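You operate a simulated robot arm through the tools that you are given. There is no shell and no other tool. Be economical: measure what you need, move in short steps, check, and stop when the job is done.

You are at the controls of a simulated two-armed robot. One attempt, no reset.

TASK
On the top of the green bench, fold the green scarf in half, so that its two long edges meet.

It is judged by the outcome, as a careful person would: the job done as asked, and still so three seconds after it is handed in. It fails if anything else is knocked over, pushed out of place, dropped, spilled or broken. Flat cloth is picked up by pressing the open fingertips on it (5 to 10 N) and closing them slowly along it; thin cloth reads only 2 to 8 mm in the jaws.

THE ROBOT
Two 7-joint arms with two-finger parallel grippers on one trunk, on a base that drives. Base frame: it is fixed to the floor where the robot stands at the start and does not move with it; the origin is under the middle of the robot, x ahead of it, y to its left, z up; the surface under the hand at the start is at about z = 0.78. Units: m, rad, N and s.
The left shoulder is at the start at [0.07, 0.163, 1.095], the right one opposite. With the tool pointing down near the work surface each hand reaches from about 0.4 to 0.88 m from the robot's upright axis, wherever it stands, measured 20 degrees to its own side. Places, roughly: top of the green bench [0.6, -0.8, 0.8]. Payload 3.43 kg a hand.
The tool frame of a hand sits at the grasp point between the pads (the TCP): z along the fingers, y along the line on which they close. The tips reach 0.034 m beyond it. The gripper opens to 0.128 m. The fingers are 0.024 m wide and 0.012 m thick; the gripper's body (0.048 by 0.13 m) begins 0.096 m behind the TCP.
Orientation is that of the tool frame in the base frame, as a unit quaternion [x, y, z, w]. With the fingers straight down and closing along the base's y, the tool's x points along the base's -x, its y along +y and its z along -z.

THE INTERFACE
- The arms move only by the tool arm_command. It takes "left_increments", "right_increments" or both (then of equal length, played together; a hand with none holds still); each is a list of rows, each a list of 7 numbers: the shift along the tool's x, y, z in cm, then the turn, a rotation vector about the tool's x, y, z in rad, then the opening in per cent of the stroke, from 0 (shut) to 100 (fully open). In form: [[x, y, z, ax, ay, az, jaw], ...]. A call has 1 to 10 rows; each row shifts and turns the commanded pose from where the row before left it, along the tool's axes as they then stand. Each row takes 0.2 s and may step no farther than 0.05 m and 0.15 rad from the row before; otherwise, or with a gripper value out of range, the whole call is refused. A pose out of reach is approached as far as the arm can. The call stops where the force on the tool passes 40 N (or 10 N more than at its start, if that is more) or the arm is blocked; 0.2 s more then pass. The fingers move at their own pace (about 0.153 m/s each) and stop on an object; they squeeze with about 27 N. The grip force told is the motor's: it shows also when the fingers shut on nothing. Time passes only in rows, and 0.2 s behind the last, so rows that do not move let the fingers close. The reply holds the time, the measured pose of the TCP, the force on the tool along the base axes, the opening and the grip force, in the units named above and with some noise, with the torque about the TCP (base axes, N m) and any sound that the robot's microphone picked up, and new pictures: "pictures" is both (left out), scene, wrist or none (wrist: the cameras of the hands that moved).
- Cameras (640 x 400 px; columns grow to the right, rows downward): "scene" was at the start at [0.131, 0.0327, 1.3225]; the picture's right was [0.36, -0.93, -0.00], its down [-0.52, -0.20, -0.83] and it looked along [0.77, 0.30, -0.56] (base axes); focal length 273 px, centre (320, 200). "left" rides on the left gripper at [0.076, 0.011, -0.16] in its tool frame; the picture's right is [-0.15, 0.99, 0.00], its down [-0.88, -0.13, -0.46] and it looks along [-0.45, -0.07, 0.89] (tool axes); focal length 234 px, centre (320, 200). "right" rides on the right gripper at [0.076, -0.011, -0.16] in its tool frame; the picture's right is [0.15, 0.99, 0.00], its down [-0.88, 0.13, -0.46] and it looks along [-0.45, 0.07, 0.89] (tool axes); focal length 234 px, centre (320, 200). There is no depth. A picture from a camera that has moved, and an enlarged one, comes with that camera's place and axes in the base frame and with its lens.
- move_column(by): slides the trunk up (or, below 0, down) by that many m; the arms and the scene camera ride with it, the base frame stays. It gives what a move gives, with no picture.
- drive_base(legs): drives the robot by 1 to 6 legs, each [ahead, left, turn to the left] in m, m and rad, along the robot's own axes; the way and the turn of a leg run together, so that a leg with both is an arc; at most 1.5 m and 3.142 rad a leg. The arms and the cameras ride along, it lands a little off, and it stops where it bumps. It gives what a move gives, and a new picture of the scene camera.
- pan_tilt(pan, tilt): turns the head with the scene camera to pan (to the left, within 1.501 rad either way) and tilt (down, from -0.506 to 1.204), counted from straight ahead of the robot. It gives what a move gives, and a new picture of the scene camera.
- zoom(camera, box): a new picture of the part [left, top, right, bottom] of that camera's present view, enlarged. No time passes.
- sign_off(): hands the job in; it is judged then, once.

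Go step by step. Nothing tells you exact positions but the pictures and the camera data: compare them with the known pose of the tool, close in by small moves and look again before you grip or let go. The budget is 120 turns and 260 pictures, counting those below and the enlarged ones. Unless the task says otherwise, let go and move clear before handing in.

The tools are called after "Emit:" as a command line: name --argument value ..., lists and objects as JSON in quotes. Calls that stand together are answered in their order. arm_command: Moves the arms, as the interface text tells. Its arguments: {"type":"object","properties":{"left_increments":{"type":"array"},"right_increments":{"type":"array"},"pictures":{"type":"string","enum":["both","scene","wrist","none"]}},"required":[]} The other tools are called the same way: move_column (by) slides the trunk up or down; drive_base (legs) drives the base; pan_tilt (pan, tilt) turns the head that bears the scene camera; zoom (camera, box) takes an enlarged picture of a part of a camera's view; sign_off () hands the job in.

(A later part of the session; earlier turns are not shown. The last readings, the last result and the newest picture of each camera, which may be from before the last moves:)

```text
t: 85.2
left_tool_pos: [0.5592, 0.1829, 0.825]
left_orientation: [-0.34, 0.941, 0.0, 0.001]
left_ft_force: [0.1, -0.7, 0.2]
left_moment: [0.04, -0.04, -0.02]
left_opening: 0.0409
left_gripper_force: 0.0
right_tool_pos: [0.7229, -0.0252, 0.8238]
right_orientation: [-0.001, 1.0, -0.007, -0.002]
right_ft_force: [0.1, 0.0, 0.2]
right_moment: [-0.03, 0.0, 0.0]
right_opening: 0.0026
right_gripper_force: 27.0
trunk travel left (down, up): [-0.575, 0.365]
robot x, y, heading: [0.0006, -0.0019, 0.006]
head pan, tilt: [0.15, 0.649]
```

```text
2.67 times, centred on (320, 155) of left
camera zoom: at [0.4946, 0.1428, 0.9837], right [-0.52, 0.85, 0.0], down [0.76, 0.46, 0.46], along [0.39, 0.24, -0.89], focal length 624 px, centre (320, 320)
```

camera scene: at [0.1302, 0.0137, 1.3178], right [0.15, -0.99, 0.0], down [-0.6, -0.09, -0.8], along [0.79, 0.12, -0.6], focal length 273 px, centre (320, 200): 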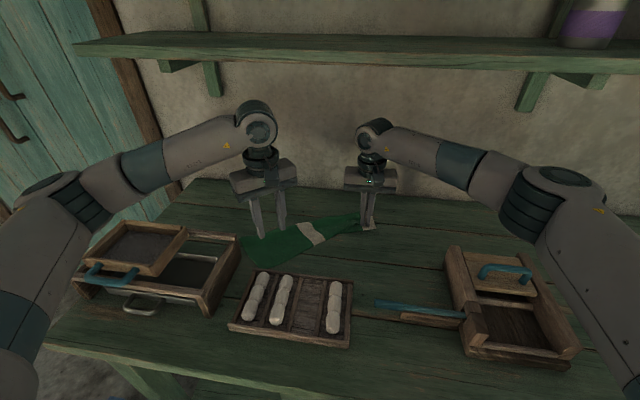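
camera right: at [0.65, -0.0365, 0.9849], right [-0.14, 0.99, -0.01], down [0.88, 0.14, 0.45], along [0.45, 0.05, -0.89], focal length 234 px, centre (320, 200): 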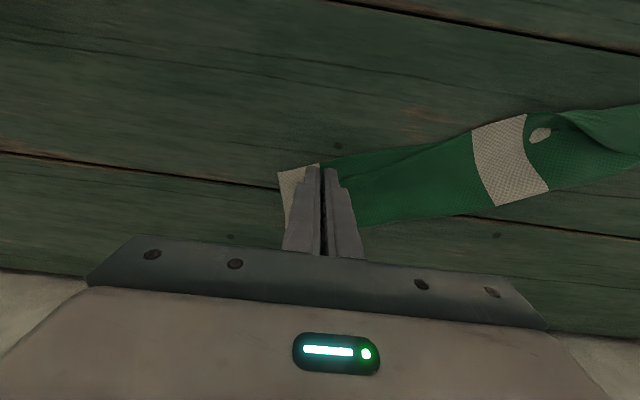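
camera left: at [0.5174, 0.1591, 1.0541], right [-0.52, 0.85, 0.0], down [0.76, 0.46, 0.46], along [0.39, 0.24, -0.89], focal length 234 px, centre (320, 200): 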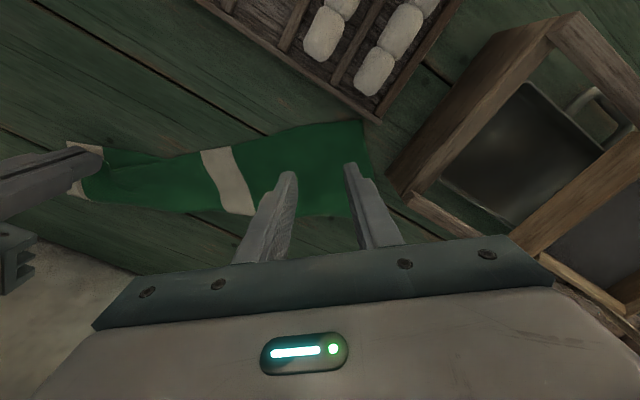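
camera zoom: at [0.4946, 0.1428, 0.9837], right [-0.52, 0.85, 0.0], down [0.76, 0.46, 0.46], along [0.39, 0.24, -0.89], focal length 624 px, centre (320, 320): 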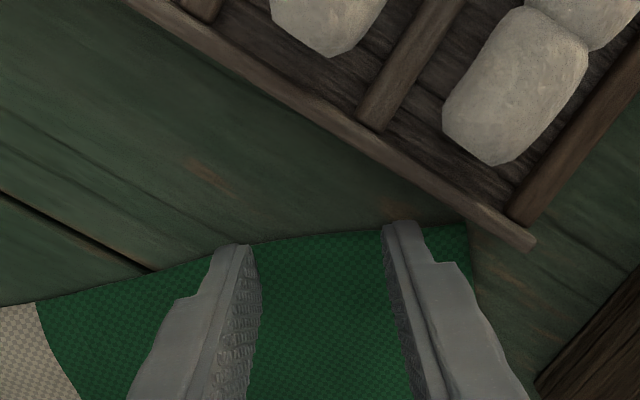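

Emit:
arm_command --left_increments '[[-0.5, 0, 0.5, 0, 0, 0, 32], [0, 0, 0.4, 0, 0, 0, 32], [0, 0, 0.2, 0, 0, 0, 32], [0, 0, 0, 0, 0, 0, 32]]' --pictures "none"

```text
t: 86.2
left_tool_pos: [0.5623, 0.1862, 0.8158]
left_orientation: [-0.341, 0.94, 0.0, 0.003]
left_ft_force: [0.4, 3.0, 16.2]
left_moment: [0.29, 0.03, -0.02]
left_opening: 0.0412
left_gripper_force: 0.5
right_tool_pos: [0.7219, -0.0242, 0.825]
right_orientation: [-0.001, 1.0, -0.008, -0.001]
right_ft_force: [-0.1, 0.2, -0.1]
right_moment: [-0.02, 0.01, 0.01]
right_opening: 0.0021
right_gripper_force: 26.8
trunk travel left (down, up): [-0.575, 0.365]
robot x, y, heading: [-0.0062, -0.0006, 0.004]
head pan, tilt: [0.15, 0.649]
```

Emit:
arm_command --left_increments '[[0, 0, -0.07, 0, 0, 0, 29], [0, 0, 0, 0, 0, 0, 25], [0, 0, 0, 0, 0, 0, 21], [0, 0, 0, 0, 0, 0, 17], [0, 0, 0, 0, 0, 0, 13], [0, 0, 0, 0, 0, 0, 9], [0, 0, 0, 0, 0, 0, 5], [0, 0, 0, 0, 0, 0, 2], [0, 0, 0, 0, 0, 0, 0], [0, 0, 0, 0, 0, 0, 0]]' --pictures "wrist"

```text
t: 88.3
left_tool_pos: [0.5615, 0.1856, 0.8157]
left_orientation: [-0.339, 0.941, 0.0, 0.002]
left_ft_force: [0.2, 1.2, 21.6]
left_moment: [0.04, -0.07, 0.01]
left_opening: 0.0024
left_gripper_force: 27.0
right_tool_pos: [0.7224, -0.0249, 0.8262]
right_orientation: [-0.001, 1.0, -0.007, -0.001]
right_ft_force: [-0.9, 0.9, 0.3]
right_moment: [0.04, 0.02, 0.01]
right_opening: 0.0022
right_gripper_force: 27.1
trunk travel left (down, up): [-0.575, 0.365]
robot x, y, heading: [-0.0053, -0.0017, 0.006]
head pan, tilt: [0.15, 0.649]
camera left: at [0.4965, 0.1456, 0.9745], right [-0.52, 0.85, 0.0], down [0.76, 0.46, 0.46], along [0.39, 0.24, -0.89], focal length 234 px, centre (320, 200)
```

left: 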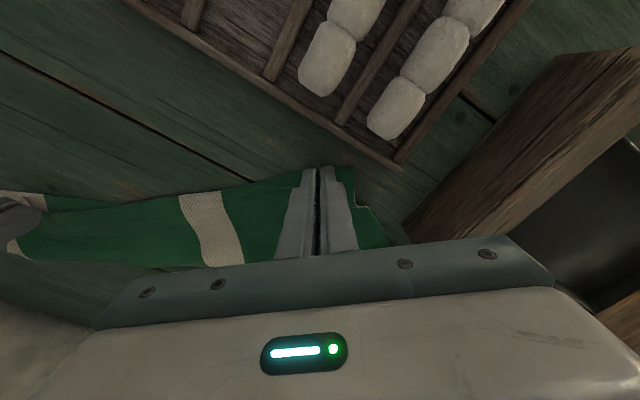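

Gripped the right way round. I'll lift, then carry the corner up and back while turning the hand straight.

Emit:
arm_command --left_increments '[[0, 0, -2, 0, 0, 0, 0], [0, 0, -2, 0, 0, 0, 0], [0, 0, -1.8, 0, 0, 0, 0], [-2.83, -0.66, 0, 0, 0, 0.12, 0], [-2.89, -0.32, 0, 0, 0, 0.12, 0], [-2.91, 0.03, 0, 0, 0, 0.12, 0], [-2.88, 0.38, 0, 0, 0, 0.12, 0], [-2.82, 0.72, 0, 0, 0, 0.12, 0], [0, 0, 0, 0, 0, 0, 0]]' --pictures "wrist"

Emit:
zoom --camera "scene" --box '[220, 150, 410, 270]'

```text
t: 90.3
left_tool_pos: [0.6934, 0.2523, 0.8719]
left_orientation: [-0.046, 0.999, 0.0, 0.0]
left_ft_force: [0.0, -2.5, -0.4]
left_moment: [-0.08, -0.01, 0.01]
left_opening: 0.0027
left_gripper_force: 26.7
right_tool_pos: [0.7228, -0.0242, 0.8253]
right_orientation: [-0.002, 1.0, -0.007, -0.001]
right_ft_force: [-0.2, 2.2, 1.1]
right_moment: [0.1, 0.01, 0.05]
right_opening: 0.0023
right_gripper_force: 26.8
trunk travel left (down, up): [-0.575, 0.365]
robot x, y, heading: [-0.0032, -0.0024, 0.003]
head pan, tilt: [0.15, 0.649]
camera left: at [0.6178, 0.2563, 1.032], right [0.06, 1.0, 0.0], down [0.89, -0.05, 0.46], along [0.46, -0.02, -0.89], focal length 234 px, centre (320, 200)
```

left: 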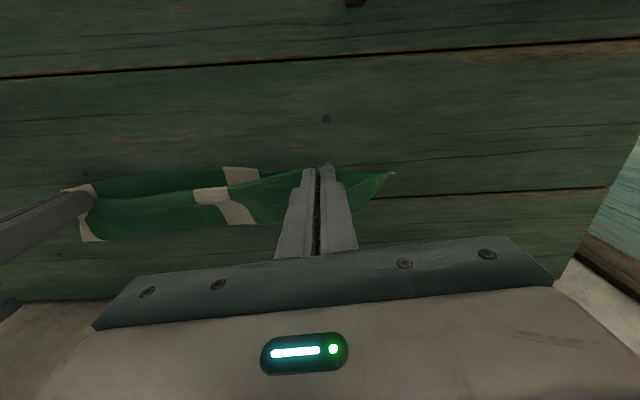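

```text
3.33 times, centred on (315, 210) of scene
camera zoom: at [0.1299, 0.0139, 1.3179], right [0.15, -0.99, 0.0], down [-0.6, -0.09, -0.8], along [0.79, 0.12, -0.6], focal length 909 px, centre (337, 167)
```

zoom: 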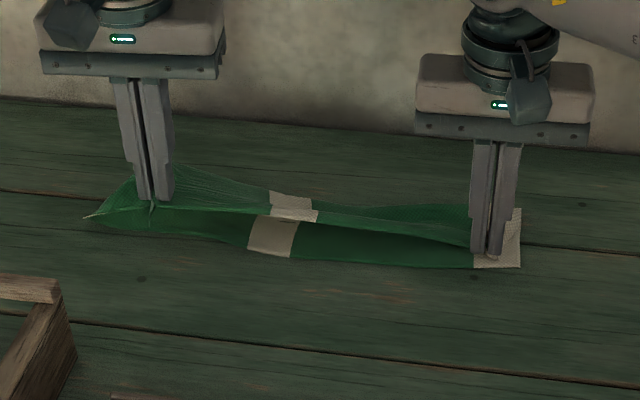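

The lower half is now nearly straight, with its near edge at x ≈ .70–.717. I'll place the left corner on it at x ≈ .716, easing the tension slightly, then lower.

Emit:
arm_command --left_increments '[[-1.06, -0.5, 0, 0, 0, 0.045, 0], [-1.06, -0.5, 0.5, 0, 0, 0.045, 0], [0, 0, 1.3, 0, 0, 0, 0], [0, 0, 1.3, 0, 0, 0, 0], [0, 0, 1.1, 0, 0, 0, 0], [0, 0, 0, 0, 0, 0, 0]]' --pictures "wrist"

Emit:
zoom --camera "scene" --box '[230, 170, 400, 260]'

```text
t: 91.8
left_tool_pos: [0.7153, 0.2428, 0.83]
left_orientation: [-0.002, 1.0, 0.001, 0.001]
left_ft_force: [-0.3, 0.2, 0.7]
left_moment: [-0.02, -0.02, 0.02]
left_opening: 0.0027
left_gripper_force: 27.2
right_tool_pos: [0.7227, -0.0243, 0.8247]
right_orientation: [-0.001, 1.0, -0.007, -0.002]
right_ft_force: [0.4, -0.5, 0.6]
right_moment: [-0.01, -0.02, 0.02]
right_opening: 0.0022
right_gripper_force: 27.2
trunk travel left (down, up): [-0.575, 0.365]
robot x, y, heading: [-0.0064, 0.002, 0.006]
head pan, tilt: [0.15, 0.649]
camera left: at [0.6401, 0.2551, 0.9894], right [0.14, 0.99, 0.0], down [0.88, -0.13, 0.46], along [0.45, -0.06, -0.89], focal length 234 px, centre (320, 200)
```

left: 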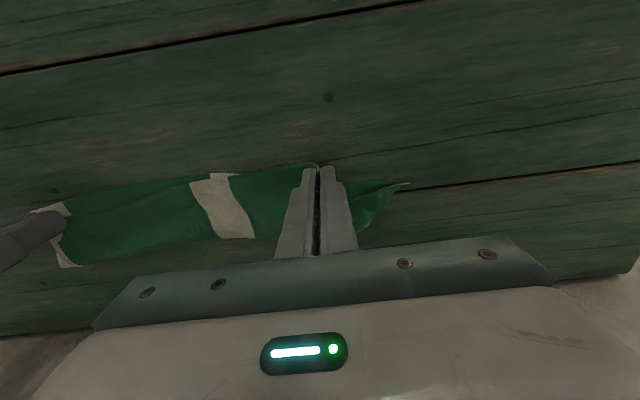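

```text
3.76 times, centred on (315, 215) of scene
camera zoom: at [0.1302, 0.0136, 1.3178], right [0.15, -0.99, 0.0], down [-0.6, -0.09, -0.8], along [0.79, 0.12, -0.6], focal length 1026 px, centre (339, 144)
```

zoom: 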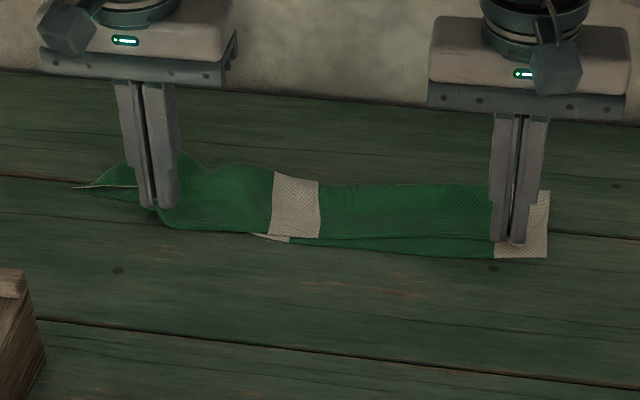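

The edges nearly coincide, with the right about 8 mm short. I'll shift the right hand 7 mm toward me, lower both and release gently.

Emit:
arm_command --left_increments '[[0, 0, 0.5, 0, 0, 0, 0], [0, 0, 0.3, 0, 0, 0, 0], [0, 0, 0, 0, 0, 0, 4], [0, 0, 0, 0, 0, 0, 10], [0, 0, 0, 0, 0, 0, 18], [0, 0, 0, 0, 0, 0, 26], [0, 0, -1.5, 0, 0, 0, 30], [0, 0, -3, 0, 0, 0, 30], [0, 0, -3, 0, 0, 0, 30]]' --right_increments '[[0.4, 0, -0.1, 0, 0, 0, 0], [0.4, 0, 0.3, 0, 0, 0, 0], [0, 0, 0, 0, 0, 0, 4], [0, 0, 0, 0, 0, 0, 10], [0, 0, 0, 0, 0, 0, 18], [0, 0, 0, 0, 0, 0, 26], [0, 0, -1.5, 0, 0, 0, 30], [0, 0, -3, 0, 0, 0, 30], [0, 0, -3, 0, 0, 0, 30]]' --pictures "wrist"

Emit:
zoom --camera "scene" --box '[230, 170, 400, 260]'

```text
t: 93.8
left_tool_pos: [0.7155, 0.2416, 0.8989]
left_orientation: [-0.001, 1.0, 0.001, 0.001]
left_ft_force: [-0.2, 0.8, 0.0]
left_moment: [-0.01, -0.02, -0.01]
left_opening: 0.0385
left_gripper_force: 0.1
right_tool_pos: [0.7138, -0.026, 0.8972]
right_orientation: [-0.001, 1.0, -0.007, -0.001]
right_ft_force: [0.3, 0.4, 0.1]
right_moment: [0.02, -0.05, -0.01]
right_opening: 0.0385
right_gripper_force: 0.0
trunk travel left (down, up): [-0.575, 0.365]
robot x, y, heading: [-0.0021, 0.0018, 0.005]
head pan, tilt: [0.15, 0.649]
camera right: at [0.6385, -0.0345, 1.0582], right [-0.15, 0.99, -0.01], down [0.88, 0.14, 0.45], along [0.45, 0.05, -0.89], focal length 234 px, centre (320, 200)
camera left: at [0.6399, 0.2527, 1.0584], right [0.14, 0.99, 0.0], down [0.88, -0.13, 0.46], along [0.45, -0.06, -0.89], focal length 234 px, centre (320, 200)
```

right: 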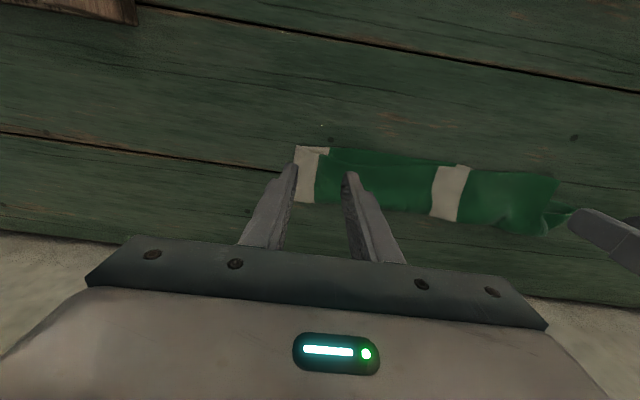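
left: 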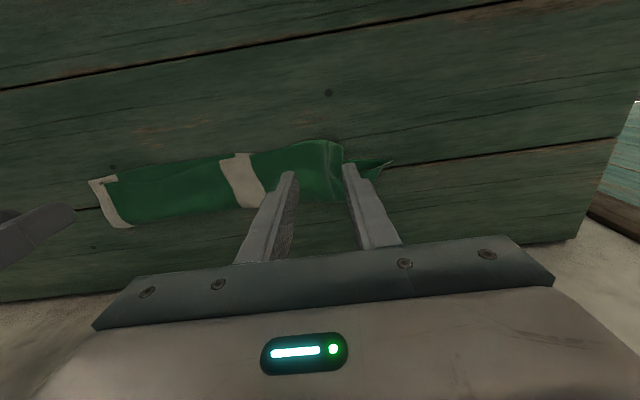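

```text
3.76 times, centred on (315, 215) of scene
camera zoom: at [0.1294, 0.0135, 1.3178], right [0.15, -0.99, 0.0], down [-0.6, -0.09, -0.8], along [0.79, 0.12, -0.6], focal length 1026 px, centre (339, 144)
```

zoom: 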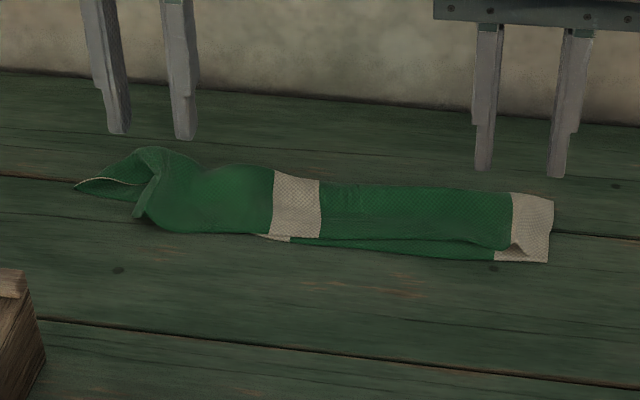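

The right and middle look good. The left end beyond the grip is still rumpled, so I'll move the left hand back a little to see it.

Emit:
arm_command --left_increments '[[-2, 1.0, 0, 0, 0, 0, 30], [-2, 1.0, 0, 0, 0, 0, 30], [-1, 0.5, 0, 0, 0, 0, 30], [0, 0, 0, 0, 0, 0, 30]]' --right_increments '[[-2, 0, 0, 0, 0, 0, 30], [-2, 0, 0, 0, 0, 0, 30], [0, 0, 0, 0, 0, 0, 30], [0, 0, 0, 0, 0, 0, 30]]' --pictures "none"

Emit:
zoom --camera "left" --box '[160, 60, 440, 220]'

Emit:
zoom --camera "right" --box '[220, 60, 540, 220]'

Emit:
zoom --camera "scene" --box '[245, 200, 305, 240]'

```text
t: 94.8
left_tool_pos: [0.7649, 0.2704, 0.8982]
left_orientation: [-0.002, 1.0, 0.001, 0.0]
left_ft_force: [0.0, 1.1, 0.0]
left_moment: [0.0, 0.01, -0.01]
left_opening: 0.0382
left_gripper_force: 0.0
right_tool_pos: [0.7556, -0.023, 0.8972]
right_orientation: [-0.001, 1.0, -0.008, -0.002]
right_ft_force: [0.5, -0.6, -0.5]
right_moment: [0.01, 0.0, 0.0]
right_opening: 0.0384
right_gripper_force: 0.1
trunk travel left (down, up): [-0.575, 0.365]
robot x, y, heading: [-0.0052, 0.0012, -0.005]
head pan, tilt: [0.15, 0.649]
```

```text
2.29 times, centred on (300, 140) of left
camera zoom: at [0.6895, 0.2803, 1.0577], right [0.14, 0.99, 0.0], down [0.88, -0.13, 0.46], along [0.45, -0.06, -0.89], focal length 535 px, centre (366, 337)
```

zoom: 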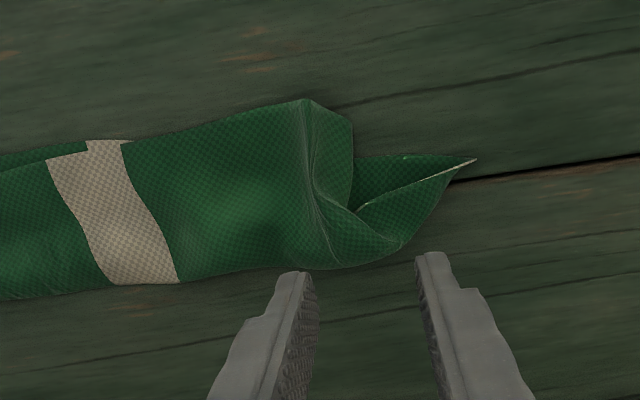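

```text
2.00 times, centred on (380, 140) of right
camera zoom: at [0.6802, -0.0315, 1.0579], right [-0.15, 0.99, -0.01], down [0.88, 0.14, 0.45], along [0.45, 0.05, -0.89], focal length 468 px, centre (200, 320)
```

zoom: 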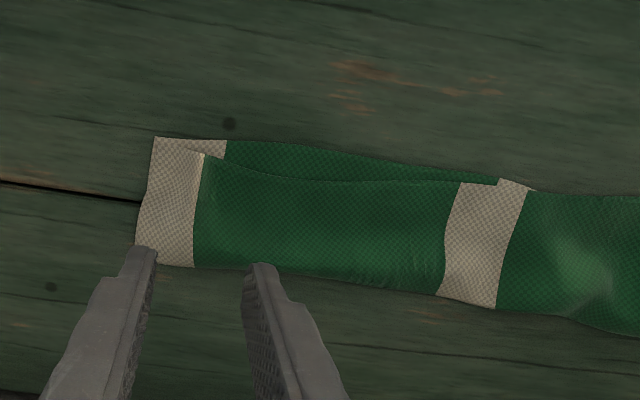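

```text
10.00 times, centred on (275, 220) of scene
camera zoom: at [0.1303, 0.0141, 1.3178], right [0.15, -0.99, 0.0], down [-0.6, -0.09, -0.8], along [0.79, 0.12, -0.6], focal length 2726 px, centre (770, 0)
```

zoom: 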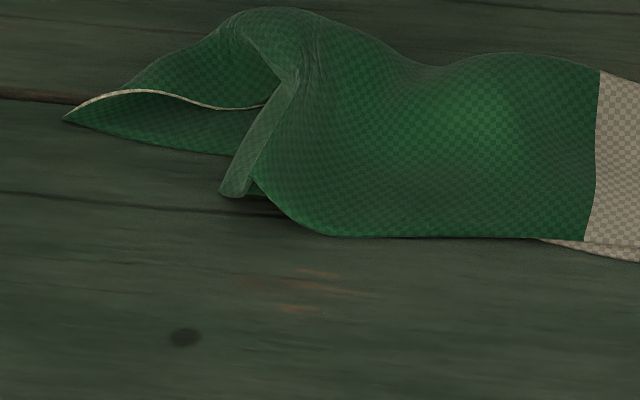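

The right and middle are folded well. At the left, the top layer's corner is bunched at about (.71, .265) but belongs at about (.735, .325). I'll pinch that bunched corner and pull it outward.

Emit:
arm_command --left_increments '[[2.6, -0.4, 1.5, 0, 0, 0, 28], [2.7, -0.45, 1.5, 0, 0, 0, 28], [0, 0, 2.0, 0, 0, 0, 28], [0, 0, 1.6, 0, 0, 0, 28], [0, 0, 0.8, 0, 0, 0, 28], [0, 0, 0, 0, 0, 0, 28]]' --pictures "none"

Emit:
zoom --camera "left" --box '[220, 80, 420, 205]'

Emit:
zoom --camera "scene" --box '[245, 190, 305, 240]'

```text
t: 96.2
left_tool_pos: [0.7122, 0.26, 0.8233]
left_orientation: [-0.002, 1.0, 0.001, 0.001]
left_ft_force: [-0.3, 0.3, -1.1]
left_moment: [0.0, 0.02, -0.03]
left_opening: 0.0355
left_gripper_force: 0.1
right_tool_pos: [0.7564, -0.0226, 0.8981]
right_orientation: [-0.002, 1.0, -0.007, -0.002]
right_ft_force: [-0.2, -0.4, 0.2]
right_moment: [0.02, 0.04, -0.01]
right_opening: 0.0383
right_gripper_force: 0.0
trunk travel left (down, up): [-0.575, 0.365]
robot x, y, heading: [-0.0052, -0.0009, 0.003]
head pan, tilt: [0.15, 0.649]
```

```text
3.20 times, centred on (320, 142) of left
camera zoom: at [0.6363, 0.2709, 0.9827], right [0.14, 0.99, 0.0], down [0.88, -0.13, 0.46], along [0.45, -0.06, -0.89], focal length 749 px, centre (320, 384)
```

zoom: 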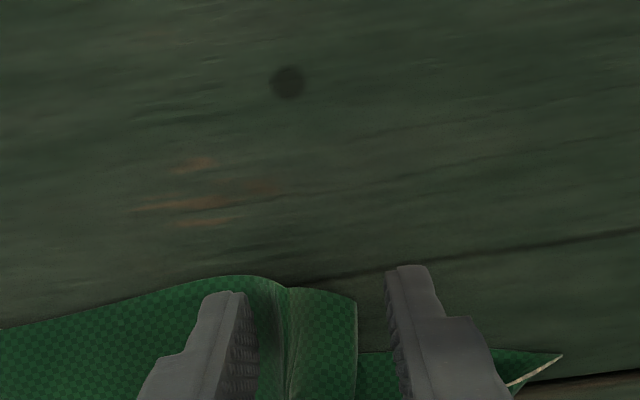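

```text
8.00 times, centred on (275, 215) of scene
camera zoom: at [0.1302, 0.0138, 1.3178], right [0.15, -0.99, 0.0], down [-0.6, -0.09, -0.8], along [0.79, 0.12, -0.6], focal length 2181 px, centre (680, 80)
```

zoom: 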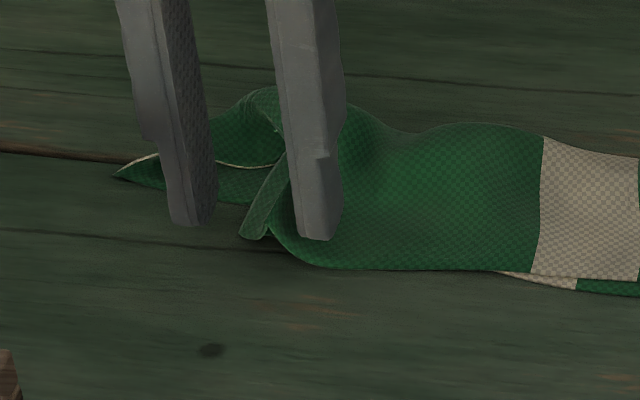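

The fingers straddle the strip. I'll lower slightly and close.

Emit:
arm_command --left_increments '[[0, 0, 0.4, 0, 0, 0, 28], [0, 0, 0.1, 0, 0, 0, 22], [0, 0, 0, 0, 0, 0, 16], [0, 0, 0, 0, 0, 0, 10], [0, 0, 0, 0, 0, 0, 5], [0, 0, 0, 0, 0, 0, 0], [0, 0, 0, 0, 0, 0, 0]]' --pictures "wrist"

```text
t: 97.8
left_tool_pos: [0.7122, 0.2599, 0.8182]
left_orientation: [-0.001, 1.0, 0.001, 0.001]
left_ft_force: [0.0, 0.3, 0.1]
left_moment: [0.02, -0.02, 0.0]
left_opening: 0.0024
left_gripper_force: 27.0
right_tool_pos: [0.7573, -0.0225, 0.8977]
right_orientation: [-0.001, 1.0, -0.007, -0.001]
right_ft_force: [0.6, 0.2, 0.7]
right_moment: [0.0, -0.01, 0.0]
right_opening: 0.0386
right_gripper_force: 0.1
trunk travel left (down, up): [-0.575, 0.365]
robot x, y, heading: [-0.002, 0.0015, 0.004]
head pan, tilt: [0.15, 0.649]
camera left: at [0.6362, 0.271, 0.9782], right [0.14, 0.99, 0.0], down [0.88, -0.13, 0.46], along [0.45, -0.06, -0.89], focal length 234 px, centre (320, 200)
```

left: 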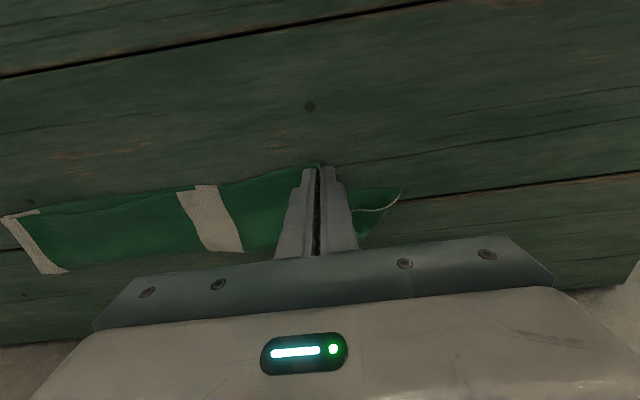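

Gripped. I'll pin the folded middle with the right hand's closed fingertips before pulling the corner outward.

Emit:
arm_command --right_increments '[[0, 3, 1.5, 0, 0, 0, 0], [0, 3, 1.5, 0, 0, 0, 0], [0, 2, 1.5, 0, 0, 0, 0], [0, 0, 1.5, 0, 0, 0, 0], [0, 0, 1.2, 0, 0, 0, 0], [0, 0, 0.5, 0, 0, 0, 0], [0, 0, 0.2, 0, 0, 0, 0], [0, 0, 0, 0, 0, 0, 0]]' --pictures "none"

```text
t: 99.5
left_tool_pos: [0.7121, 0.2605, 0.819]
left_orientation: [-0.002, 1.0, 0.0, 0.0]
left_ft_force: [0.2, -0.7, -0.2]
left_moment: [-0.01, 0.01, 0.01]
left_opening: 0.0028
left_gripper_force: 26.9
right_tool_pos: [0.7542, 0.0564, 0.8171]
right_orientation: [-0.001, 1.0, -0.007, -0.002]
right_ft_force: [0.3, -0.4, -0.5]
right_moment: [0.05, -0.01, -0.01]
right_opening: 0.0
right_gripper_force: 27.1
trunk travel left (down, up): [-0.575, 0.365]
robot x, y, heading: [-0.0055, 0.0002, 0.001]
head pan, tilt: [0.15, 0.649]
```

Emit:
arm_command --right_increments '[[0, 0, 0.3, 0, 0, 0, 0], [0, 0, 0.1, 0, 0, 0, 0], [0, 0, 0, 0, 0, 0, 0], [0, 0, 0, 0, 0, 0, 0], [0, 0, 0, 0, 0, 0, 0], [0, 0, 0, 0, 0, 0, 0], [0, 0, 0, 0, 0, 0, 0]]' --left_increments '[[0, 0, 0, 0, 0, 0, 0], [0, 0, -1.0, 0, 0, 0, 0], [0, 1.0, -0.5, 0, 0, 0, 0], [-0.2, 1.2, 0, 0, 0, 0, 0], [-0.4, 1.2, 0, 0, 0, 0, 0], [-0.4, 1.0, 0, 0, 0, 0, 0], [0, 0, 0, 0, 0, 0, 0]]' --pictures "wrist"

Emit:
zoom --camera "scene" --box '[230, 170, 400, 260]'

```text
t: 101.2
left_tool_pos: [0.7199, 0.3031, 0.8367]
left_orientation: [-0.001, 1.0, 0.0, 0.003]
left_ft_force: [2.2, -20.0, -1.4]
left_moment: [-0.69, -0.01, -0.3]
left_opening: 0.0035
left_gripper_force: 27.2
right_tool_pos: [0.7532, 0.0565, 0.8164]
right_orientation: [-0.002, 1.0, -0.006, 0.0]
right_ft_force: [-1.4, 16.8, 23.7]
right_moment: [0.73, 0.12, -0.02]
right_opening: 0.0
right_gripper_force: 27.1
trunk travel left (down, up): [-0.575, 0.365]
robot x, y, heading: [-0.0047, -0.0018, 0.007]
head pan, tilt: [0.15, 0.649]
camera right: at [0.6775, 0.0467, 0.9759], right [-0.15, 0.99, -0.01], down [0.88, 0.14, 0.45], along [0.45, 0.06, -0.89], focal length 234 px, centre (320, 200)
camera left: at [0.6447, 0.3132, 0.9947], right [0.15, 0.99, 0.0], down [0.88, -0.13, 0.46], along [0.46, -0.07, -0.89], focal length 234 px, centre (320, 200)
```

right: 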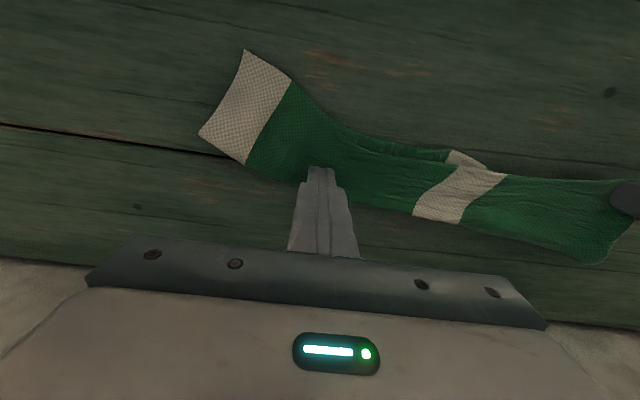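
left: 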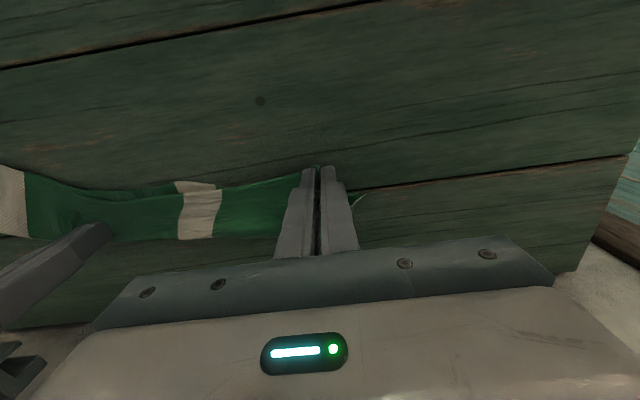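

```text
3.76 times, centred on (315, 215) of scene
camera zoom: at [0.1274, 0.013, 1.3183], right [0.15, -0.99, 0.0], down [-0.6, -0.09, -0.8], along [0.79, 0.12, -0.6], focal length 1026 px, centre (339, 144)
```

zoom: 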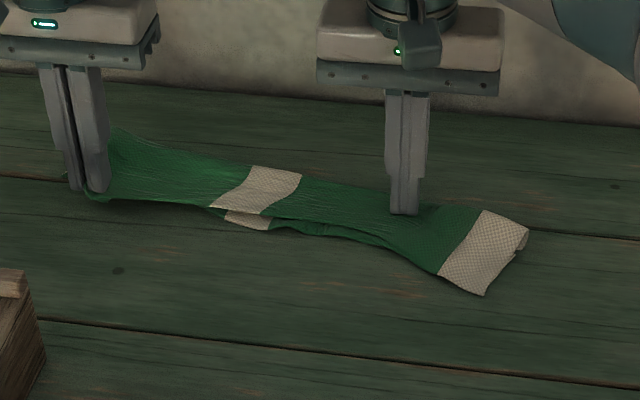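

The pull reached 20 N and pivoted the right end. I'll ease back, lift the pin, then lower and release the left.

Emit:
arm_command --left_increments '[[0, -0.8, 0, 0, 0, 0, 0], [0, -0.3, 0.6, 0, 0, 0, 0], [0, 0, 0.8, 0, 0, 0, 0], [0, 0, 0, 0, 0, 0, 5], [0, 0, 0, 0, 0, 0, 12], [0, 0, 0, 0, 0, 0, 22], [0, 0, -2, 0, 0, 0, 26], [0, 0, -3, 0, 0, 0, 26], [-3, 0, -2, 0, 0, 0, 26], [-2, 0, 0, 0, 0, 0, 26]]' --right_increments '[[0, 0, 0, 0, 0, 0, 0], [0, 0, 0, 0, 0, 0, 0], [0, 0, -1, 0, 0, 0, 0], [0, 0, -2, 0, 0, 0, 0], [0, 0, -2, 0, 0, 0, 0], [0, -2, -2, 0, 0, 0, 0], [0, -3, 0, 0, 0, 0, 30], [0, -3, 0, 0, 0, 0, 30], [0, 0, 0, 0, 0, 0, 30], [0, 0, 0, 0, 0, 0, 30]]' --pictures "none"

Emit:
zoom --camera "scene" --box '[230, 190, 400, 270]'

Emit:
zoom --camera "left" --box '[100, 60, 440, 230]'

Emit:
zoom --camera "right" --box '[220, 30, 560, 200]'

```text
t: 103.3
left_tool_pos: [0.7736, 0.2948, 0.8901]
left_orientation: [-0.001, 1.0, 0.001, 0.001]
left_ft_force: [0.5, -0.9, 0.8]
left_moment: [0.01, 0.01, 0.04]
left_opening: 0.0331
left_gripper_force: 0.1
right_tool_pos: [0.7554, -0.0242, 0.8835]
right_orientation: [-0.001, 1.0, -0.007, -0.002]
right_ft_force: [0.1, -0.4, 0.2]
right_moment: [0.01, 0.02, -0.01]
right_opening: 0.0383
right_gripper_force: 0.1
trunk travel left (down, up): [-0.575, 0.365]
robot x, y, heading: [-0.0033, -0.0035, 0.003]
head pan, tilt: [0.15, 0.649]
```

```text
3.76 times, centred on (315, 230) of scene
camera zoom: at [0.1306, 0.0133, 1.3178], right [0.15, -0.99, 0.0], down [-0.6, -0.09, -0.8], along [0.79, 0.12, -0.6], focal length 1026 px, centre (339, 87)
```

zoom: 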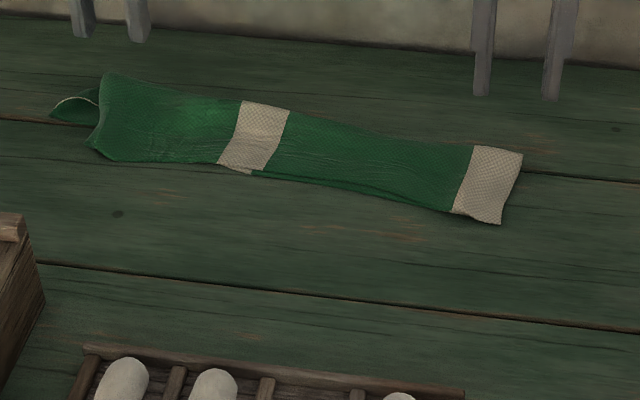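

```text
1.88 times, centred on (270, 145) of left
camera zoom: at [0.6975, 0.3046, 1.0498], right [0.14, 0.99, 0.0], down [0.88, -0.13, 0.46], along [0.45, -0.06, -0.89], focal length 441 px, centre (414, 304)
```

zoom: 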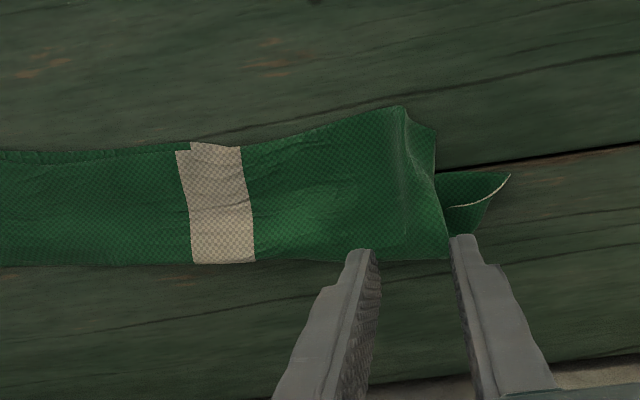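

```text
1.88 times, centred on (390, 115) of right
camera zoom: at [0.6796, -0.0328, 1.0437], right [-0.15, 0.99, -0.01], down [0.88, 0.14, 0.45], along [0.45, 0.06, -0.89], focal length 441 px, centre (188, 360)
```

zoom: 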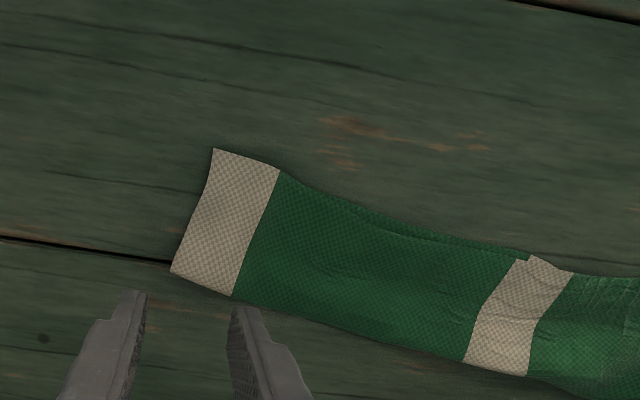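

That's much better: the right and middle are neatly folded. At the left, the top layer's last 4 cm is tucked under. The bottom near corner is at (.754, .354), while the top ends at about (.72, .31). I'll pinch the top's ridge there, lift so the tail hangs free, and lay it outward.

Emit:
arm_command --left_increments '[[2.3, 0.5, 1.5, 0, 0, 0, 28], [2.3, 0.5, 1.5, 0, 0, 0, 28], [0, 0, 2.0, 0, 0, 0, 28], [0, 0, 1.6, 0, 0, 0, 28], [0, 0, 0, 0, 0, 0, 28]]' --pictures "none"

Emit:
zoom --camera "left" --box '[220, 80, 420, 205]'

Emit:
zoom --camera "scene" --box '[235, 190, 295, 240]'

```text
t: 104.5
left_tool_pos: [0.725, 0.3027, 0.8237]
left_orientation: [-0.001, 1.0, 0.001, 0.001]
left_ft_force: [-0.1, -0.9, -0.6]
left_moment: [0.0, 0.01, 0.0]
left_opening: 0.0357
left_gripper_force: 0.1
right_tool_pos: [0.7562, -0.0218, 0.8833]
right_orientation: [-0.001, 1.0, -0.007, -0.002]
right_ft_force: [0.3, -0.6, -0.1]
right_moment: [-0.02, -0.01, 0.04]
right_opening: 0.0386
right_gripper_force: 0.2
trunk travel left (down, up): [-0.575, 0.365]
robot x, y, heading: [-0.0047, -0.001, 0.003]
head pan, tilt: [0.15, 0.649]
```

```text
3.20 times, centred on (320, 142) of left
camera zoom: at [0.6501, 0.3142, 0.9832], right [0.14, 0.99, 0.0], down [0.88, -0.13, 0.46], along [0.45, -0.06, -0.89], focal length 749 px, centre (320, 384)
```

zoom: 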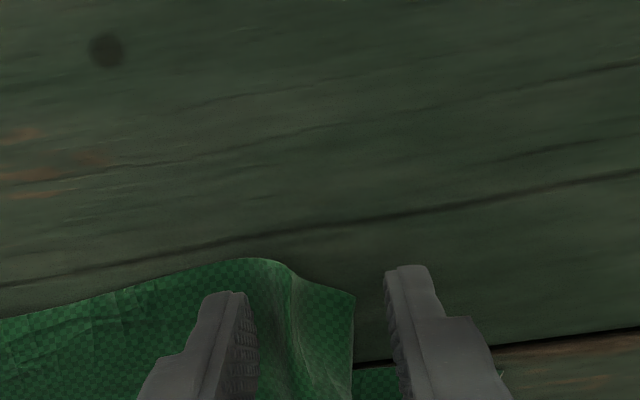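

```text
8.00 times, centred on (265, 215) of scene
camera zoom: at [0.1302, 0.0135, 1.3178], right [0.15, -0.99, 0.0], down [-0.6, -0.09, -0.8], along [0.79, 0.12, -0.6], focal length 2181 px, centre (760, 80)
```

zoom: 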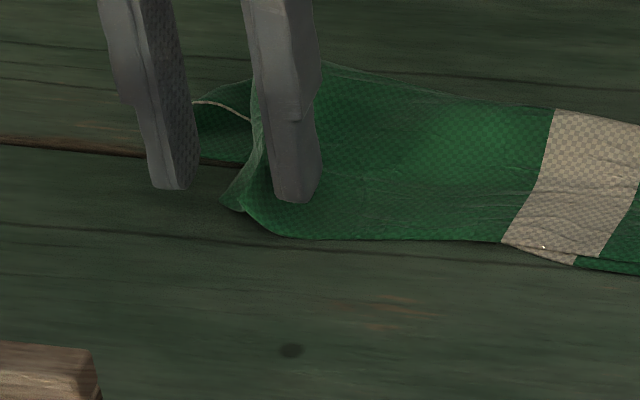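

Emit:
arm_command --left_increments '[[0, 0, 0.5, 0, 0, 0, 24], [0, 0, 0.1, 0, 0, 0, 18], [0, 0, 0, 0, 0, 0, 12], [0, 0, 0, 0, 0, 0, 6], [0, 0, 0, 0, 0, 0, 0], [0, 0, 0, 0, 0, 0, 0], [0, 0, -2, 0, 0, 0, 0], [-1, 1, -2, 0, 0, 0, 0], [-1, 1, -1, 0, 0, 0, 0], [0, 0, 0, 0, 0, 0, 0]]' --pictures "wrist"

Emit:
zoom --camera "scene" --box '[230, 170, 400, 260]'

```text
t: 106.8
left_tool_pos: [0.745, 0.3239, 0.8691]
left_orientation: [-0.002, 1.0, 0.0, 0.001]
left_ft_force: [-0.4, 0.1, 0.0]
left_moment: [-0.02, 0.0, 0.01]
left_opening: 0.0026
left_gripper_force: 26.8
right_tool_pos: [0.7551, -0.0233, 0.8838]
right_orientation: [-0.001, 1.0, -0.006, -0.002]
right_ft_force: [0.2, 0.2, -0.3]
right_moment: [-0.03, 0.03, 0.01]
right_opening: 0.0384
right_gripper_force: 0.0
trunk travel left (down, up): [-0.575, 0.365]
robot x, y, heading: [-0.005, 0.0001, -0.001]
head pan, tilt: [0.15, 0.649]
camera left: at [0.6698, 0.3348, 1.0285], right [0.14, 0.99, 0.0], down [0.88, -0.13, 0.46], along [0.45, -0.06, -0.89], focal length 234 px, centre (320, 200)
```

left: 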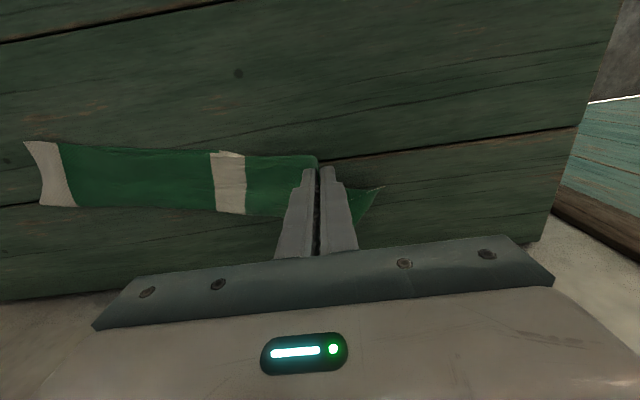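

```text
3.76 times, centred on (315, 215) of scene
camera zoom: at [0.1302, 0.0138, 1.3178], right [0.15, -0.99, 0.0], down [-0.6, -0.09, -0.8], along [0.79, 0.12, -0.6], focal length 1026 px, centre (339, 144)
```

zoom: 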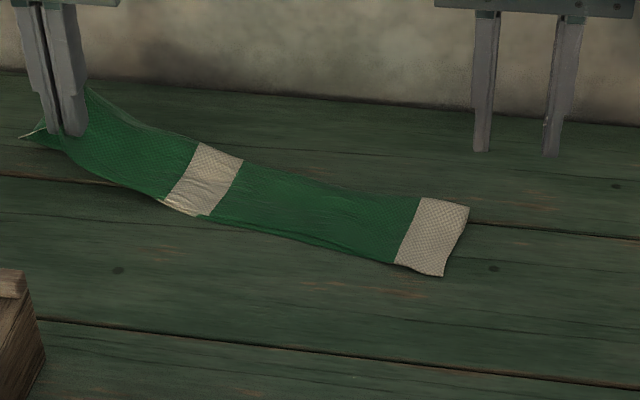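

Emit:
zoom --camera "scene" --box '[228, 180, 288, 230]'

Emit:
zoom --camera "left" --box '[200, 120, 420, 255]'

```text
8.00 times, centred on (258, 205) of scene
camera zoom: at [0.1302, 0.0138, 1.3178], right [0.15, -0.99, 0.0], down [-0.6, -0.09, -0.8], along [0.79, 0.12, -0.6], focal length 2181 px, centre (816, 160)
```

zoom: 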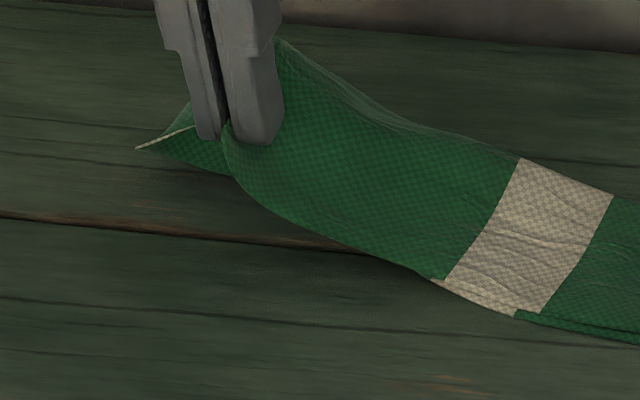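

```text
2.91 times, centred on (310, 188) of left
camera zoom: at [0.6698, 0.3348, 1.0285], right [0.14, 0.99, 0.0], down [0.88, -0.13, 0.46], along [0.45, -0.06, -0.89], focal length 681 px, centre (349, 236)
```

zoom: 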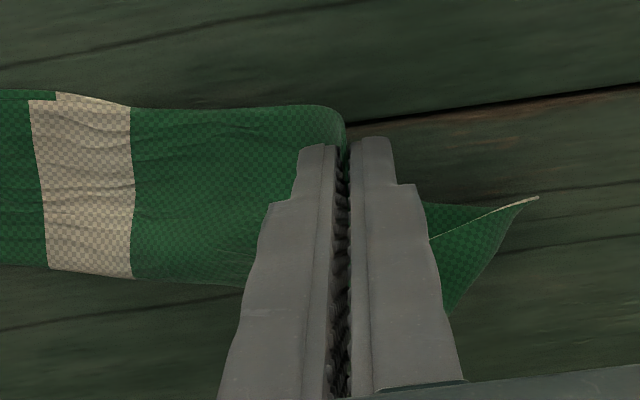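

Emit:
arm_command --left_increments '[[0, -0.4, 1.2, 0, 0, 0, 0], [0, -0.6, 1.2, 0, 0, 0, 0], [0, -0.6, 1.2, 0, 0, 0, 0], [0, -0.2, 0.6, 0, 0, 0, 0], [0, 0, 0, 0, 0, 0, 5], [0, 0, 0, 0, 0, 0, 14], [0, 0, 0, 0, 0, 0, 24], [0, 0, -2, 0, 0, 0, 28], [0, 0, -3, 0, 0, 0, 28], [-2, 0, -2, 0, 0, 0, 28]]' --pictures "none"

Emit:
zoom --camera "scene" --box '[228, 180, 308, 240]'

Emit:
zoom --camera "left" --box '[160, 80, 440, 230]'

```text
t: 109.0
left_tool_pos: [0.7659, 0.3043, 0.8972]
left_orientation: [0.0, 1.0, 0.001, 0.001]
left_ft_force: [0.4, -0.2, -0.1]
left_moment: [0.01, 0.01, 0.02]
left_opening: 0.036
left_gripper_force: 0.1
right_tool_pos: [0.7554, -0.0234, 0.8831]
right_orientation: [-0.001, 1.0, -0.007, -0.002]
right_ft_force: [-0.6, -0.1, -0.3]
right_moment: [0.02, 0.04, 0.02]
right_opening: 0.0385
right_gripper_force: 0.0
trunk travel left (down, up): [-0.575, 0.365]
robot x, y, heading: [-0.0034, -0.0011, 0.004]
head pan, tilt: [0.15, 0.649]
```

```text
6.67 times, centred on (268, 210) of scene
camera zoom: at [0.131, 0.0126, 1.3177], right [0.15, -0.99, 0.0], down [-0.6, -0.09, -0.8], along [0.79, 0.12, -0.61], focal length 1817 px, centre (667, 133)
```

zoom: 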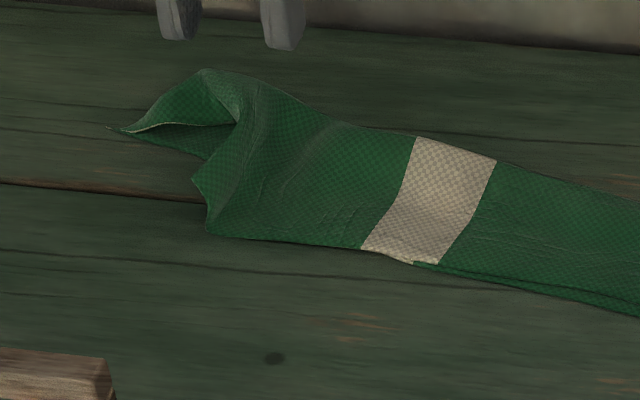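

```text
2.29 times, centred on (300, 155) of left
camera zoom: at [0.6902, 0.3153, 1.0564], right [0.14, 0.99, 0.0], down [0.88, -0.13, 0.46], along [0.45, -0.06, -0.89], focal length 535 px, centre (366, 303)
```

zoom: 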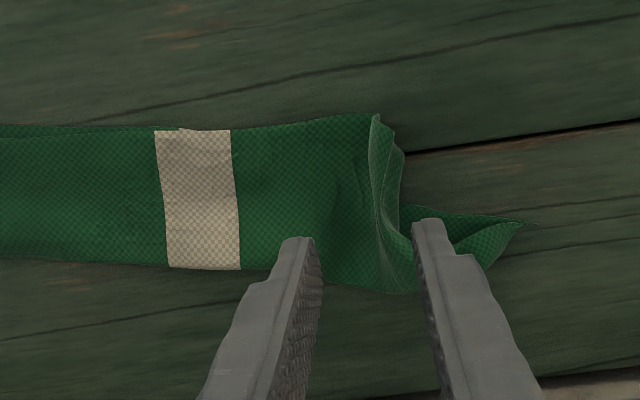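

The top's free corner is now exposed at about (.727, .317), and it belongs over the bottom corner at about (.78, .38). I'll pinch that corner itself and carry it there.

Emit:
arm_command --left_increments '[[1.8, 0.7, 1.8, 0, 0, 0, 28], [1.8, 0.7, 1.8, 0, 0, 0, 28], [0, 0, 1.9, 0, 0, 0, 28], [0, 0, 1.8, 0, 0, 0, 28], [0, 0, 0, 0, 0, 0, 28]]' --pictures "none"

Emit:
zoom --camera "left" --box '[220, 80, 420, 205]'

Emit:
zoom --camera "scene" --box '[228, 180, 288, 230]'

```text
t: 110.2
left_tool_pos: [0.7294, 0.3188, 0.8244]
left_orientation: [-0.002, 1.0, 0.001, 0.001]
left_ft_force: [-0.4, -1.0, 0.0]
left_moment: [0.01, 0.03, 0.01]
left_opening: 0.0359
left_gripper_force: 0.0
right_tool_pos: [0.7548, -0.0228, 0.8843]
right_orientation: [-0.003, 1.0, -0.007, -0.002]
right_ft_force: [-0.1, -0.3, 0.7]
right_moment: [-0.02, -0.01, -0.01]
right_opening: 0.0386
right_gripper_force: 0.1
trunk travel left (down, up): [-0.575, 0.365]
robot x, y, heading: [-0.0057, -0.0008, 0.005]
head pan, tilt: [0.15, 0.649]
```

```text
3.20 times, centred on (320, 142) of left
camera zoom: at [0.6539, 0.3295, 0.9834], right [0.14, 0.99, 0.0], down [0.88, -0.13, 0.46], along [0.45, -0.06, -0.89], focal length 749 px, centre (320, 384)
```

zoom: 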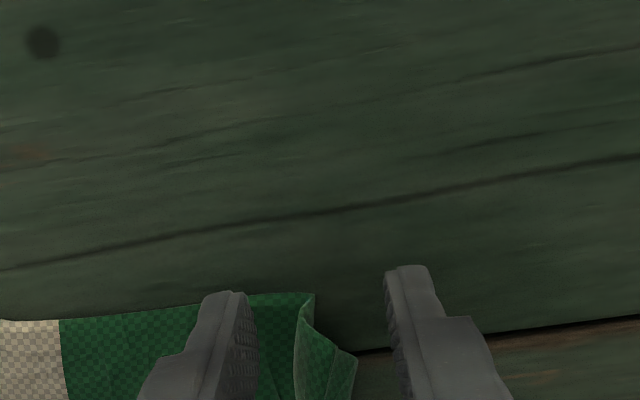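

```text
8.00 times, centred on (258, 205) of scene
camera zoom: at [0.1302, 0.0136, 1.3178], right [0.15, -0.99, 0.0], down [-0.6, -0.09, -0.8], along [0.79, 0.12, -0.6], focal length 2181 px, centre (816, 160)
```

zoom: 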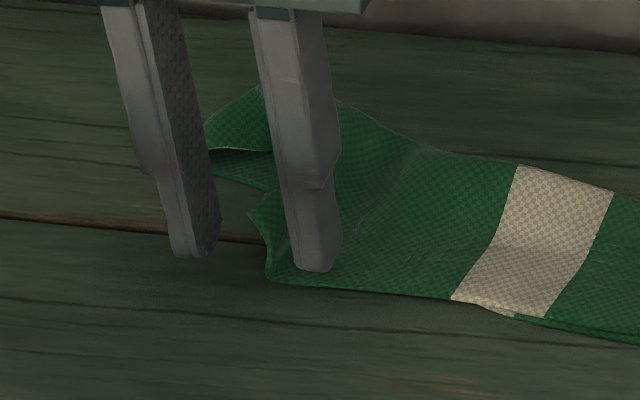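

Emit:
arm_command --left_increments '[[0, 0, 0.5, 0, 0, 0, 24], [0, 0, 0.15, 0, 0, 0, 18], [0, 0, 0, 0, 0, 0, 12], [0, 0, 0, 0, 0, 0, 6], [0, 0, 0, 0, 0, 0, 0], [0, 0, 0, 0, 0, 0, 0], [0, 0, -1.5, 0, 0, 0, 0], [-1, 0.8, -1, 0, 0, 0, 0], [-1, 0.8, 0, 0, 0, 0, 0], [0, 0, 0, 0, 0, 0, 0]]' --pictures "none"

Emit:
zoom --camera "scene" --box '[228, 170, 388, 260]'

Emit:
zoom --camera "left" --box '[200, 80, 440, 230]'

```text
t: 112.3
left_tool_pos: [0.748, 0.3346, 0.8401]
left_orientation: [-0.002, 1.0, 0.0, 0.001]
left_ft_force: [0.2, 0.7, 0.2]
left_moment: [0.01, 0.0, 0.03]
left_opening: 0.0026
left_gripper_force: 27.1
right_tool_pos: [0.7559, -0.0233, 0.8844]
right_orientation: [-0.001, 1.0, -0.007, -0.001]
right_ft_force: [0.1, 0.5, 0.5]
right_moment: [0.04, -0.01, -0.04]
right_opening: 0.0385
right_gripper_force: 0.1
trunk travel left (down, up): [-0.575, 0.365]
robot x, y, heading: [-0.0061, 0.0024, 0.003]
head pan, tilt: [0.15, 0.649]
```

```text
4.00 times, centred on (308, 215) of scene
camera zoom: at [0.1301, 0.0138, 1.3179], right [0.15, -0.99, 0.0], down [-0.6, -0.09, -0.8], along [0.79, 0.12, -0.6], focal length 1090 px, centre (368, 140)
```

zoom: 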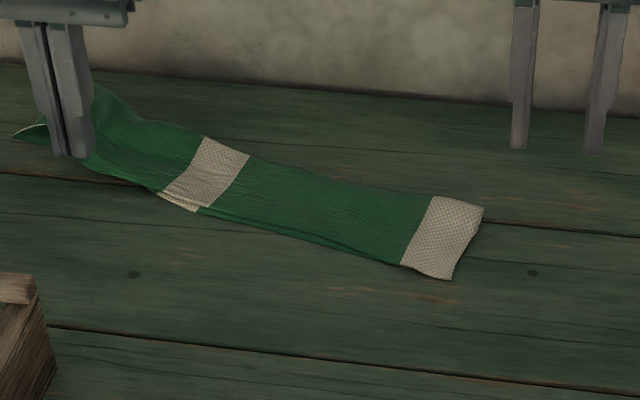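

```text
2.67 times, centred on (320, 155) of left
camera zoom: at [0.6733, 0.3455, 1.0002], right [0.14, 0.99, 0.0], down [0.88, -0.13, 0.46], along [0.45, -0.06, -0.89], focal length 624 px, centre (320, 320)
```

zoom: 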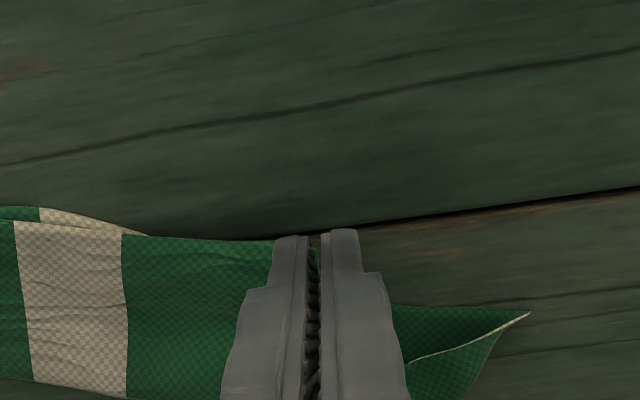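

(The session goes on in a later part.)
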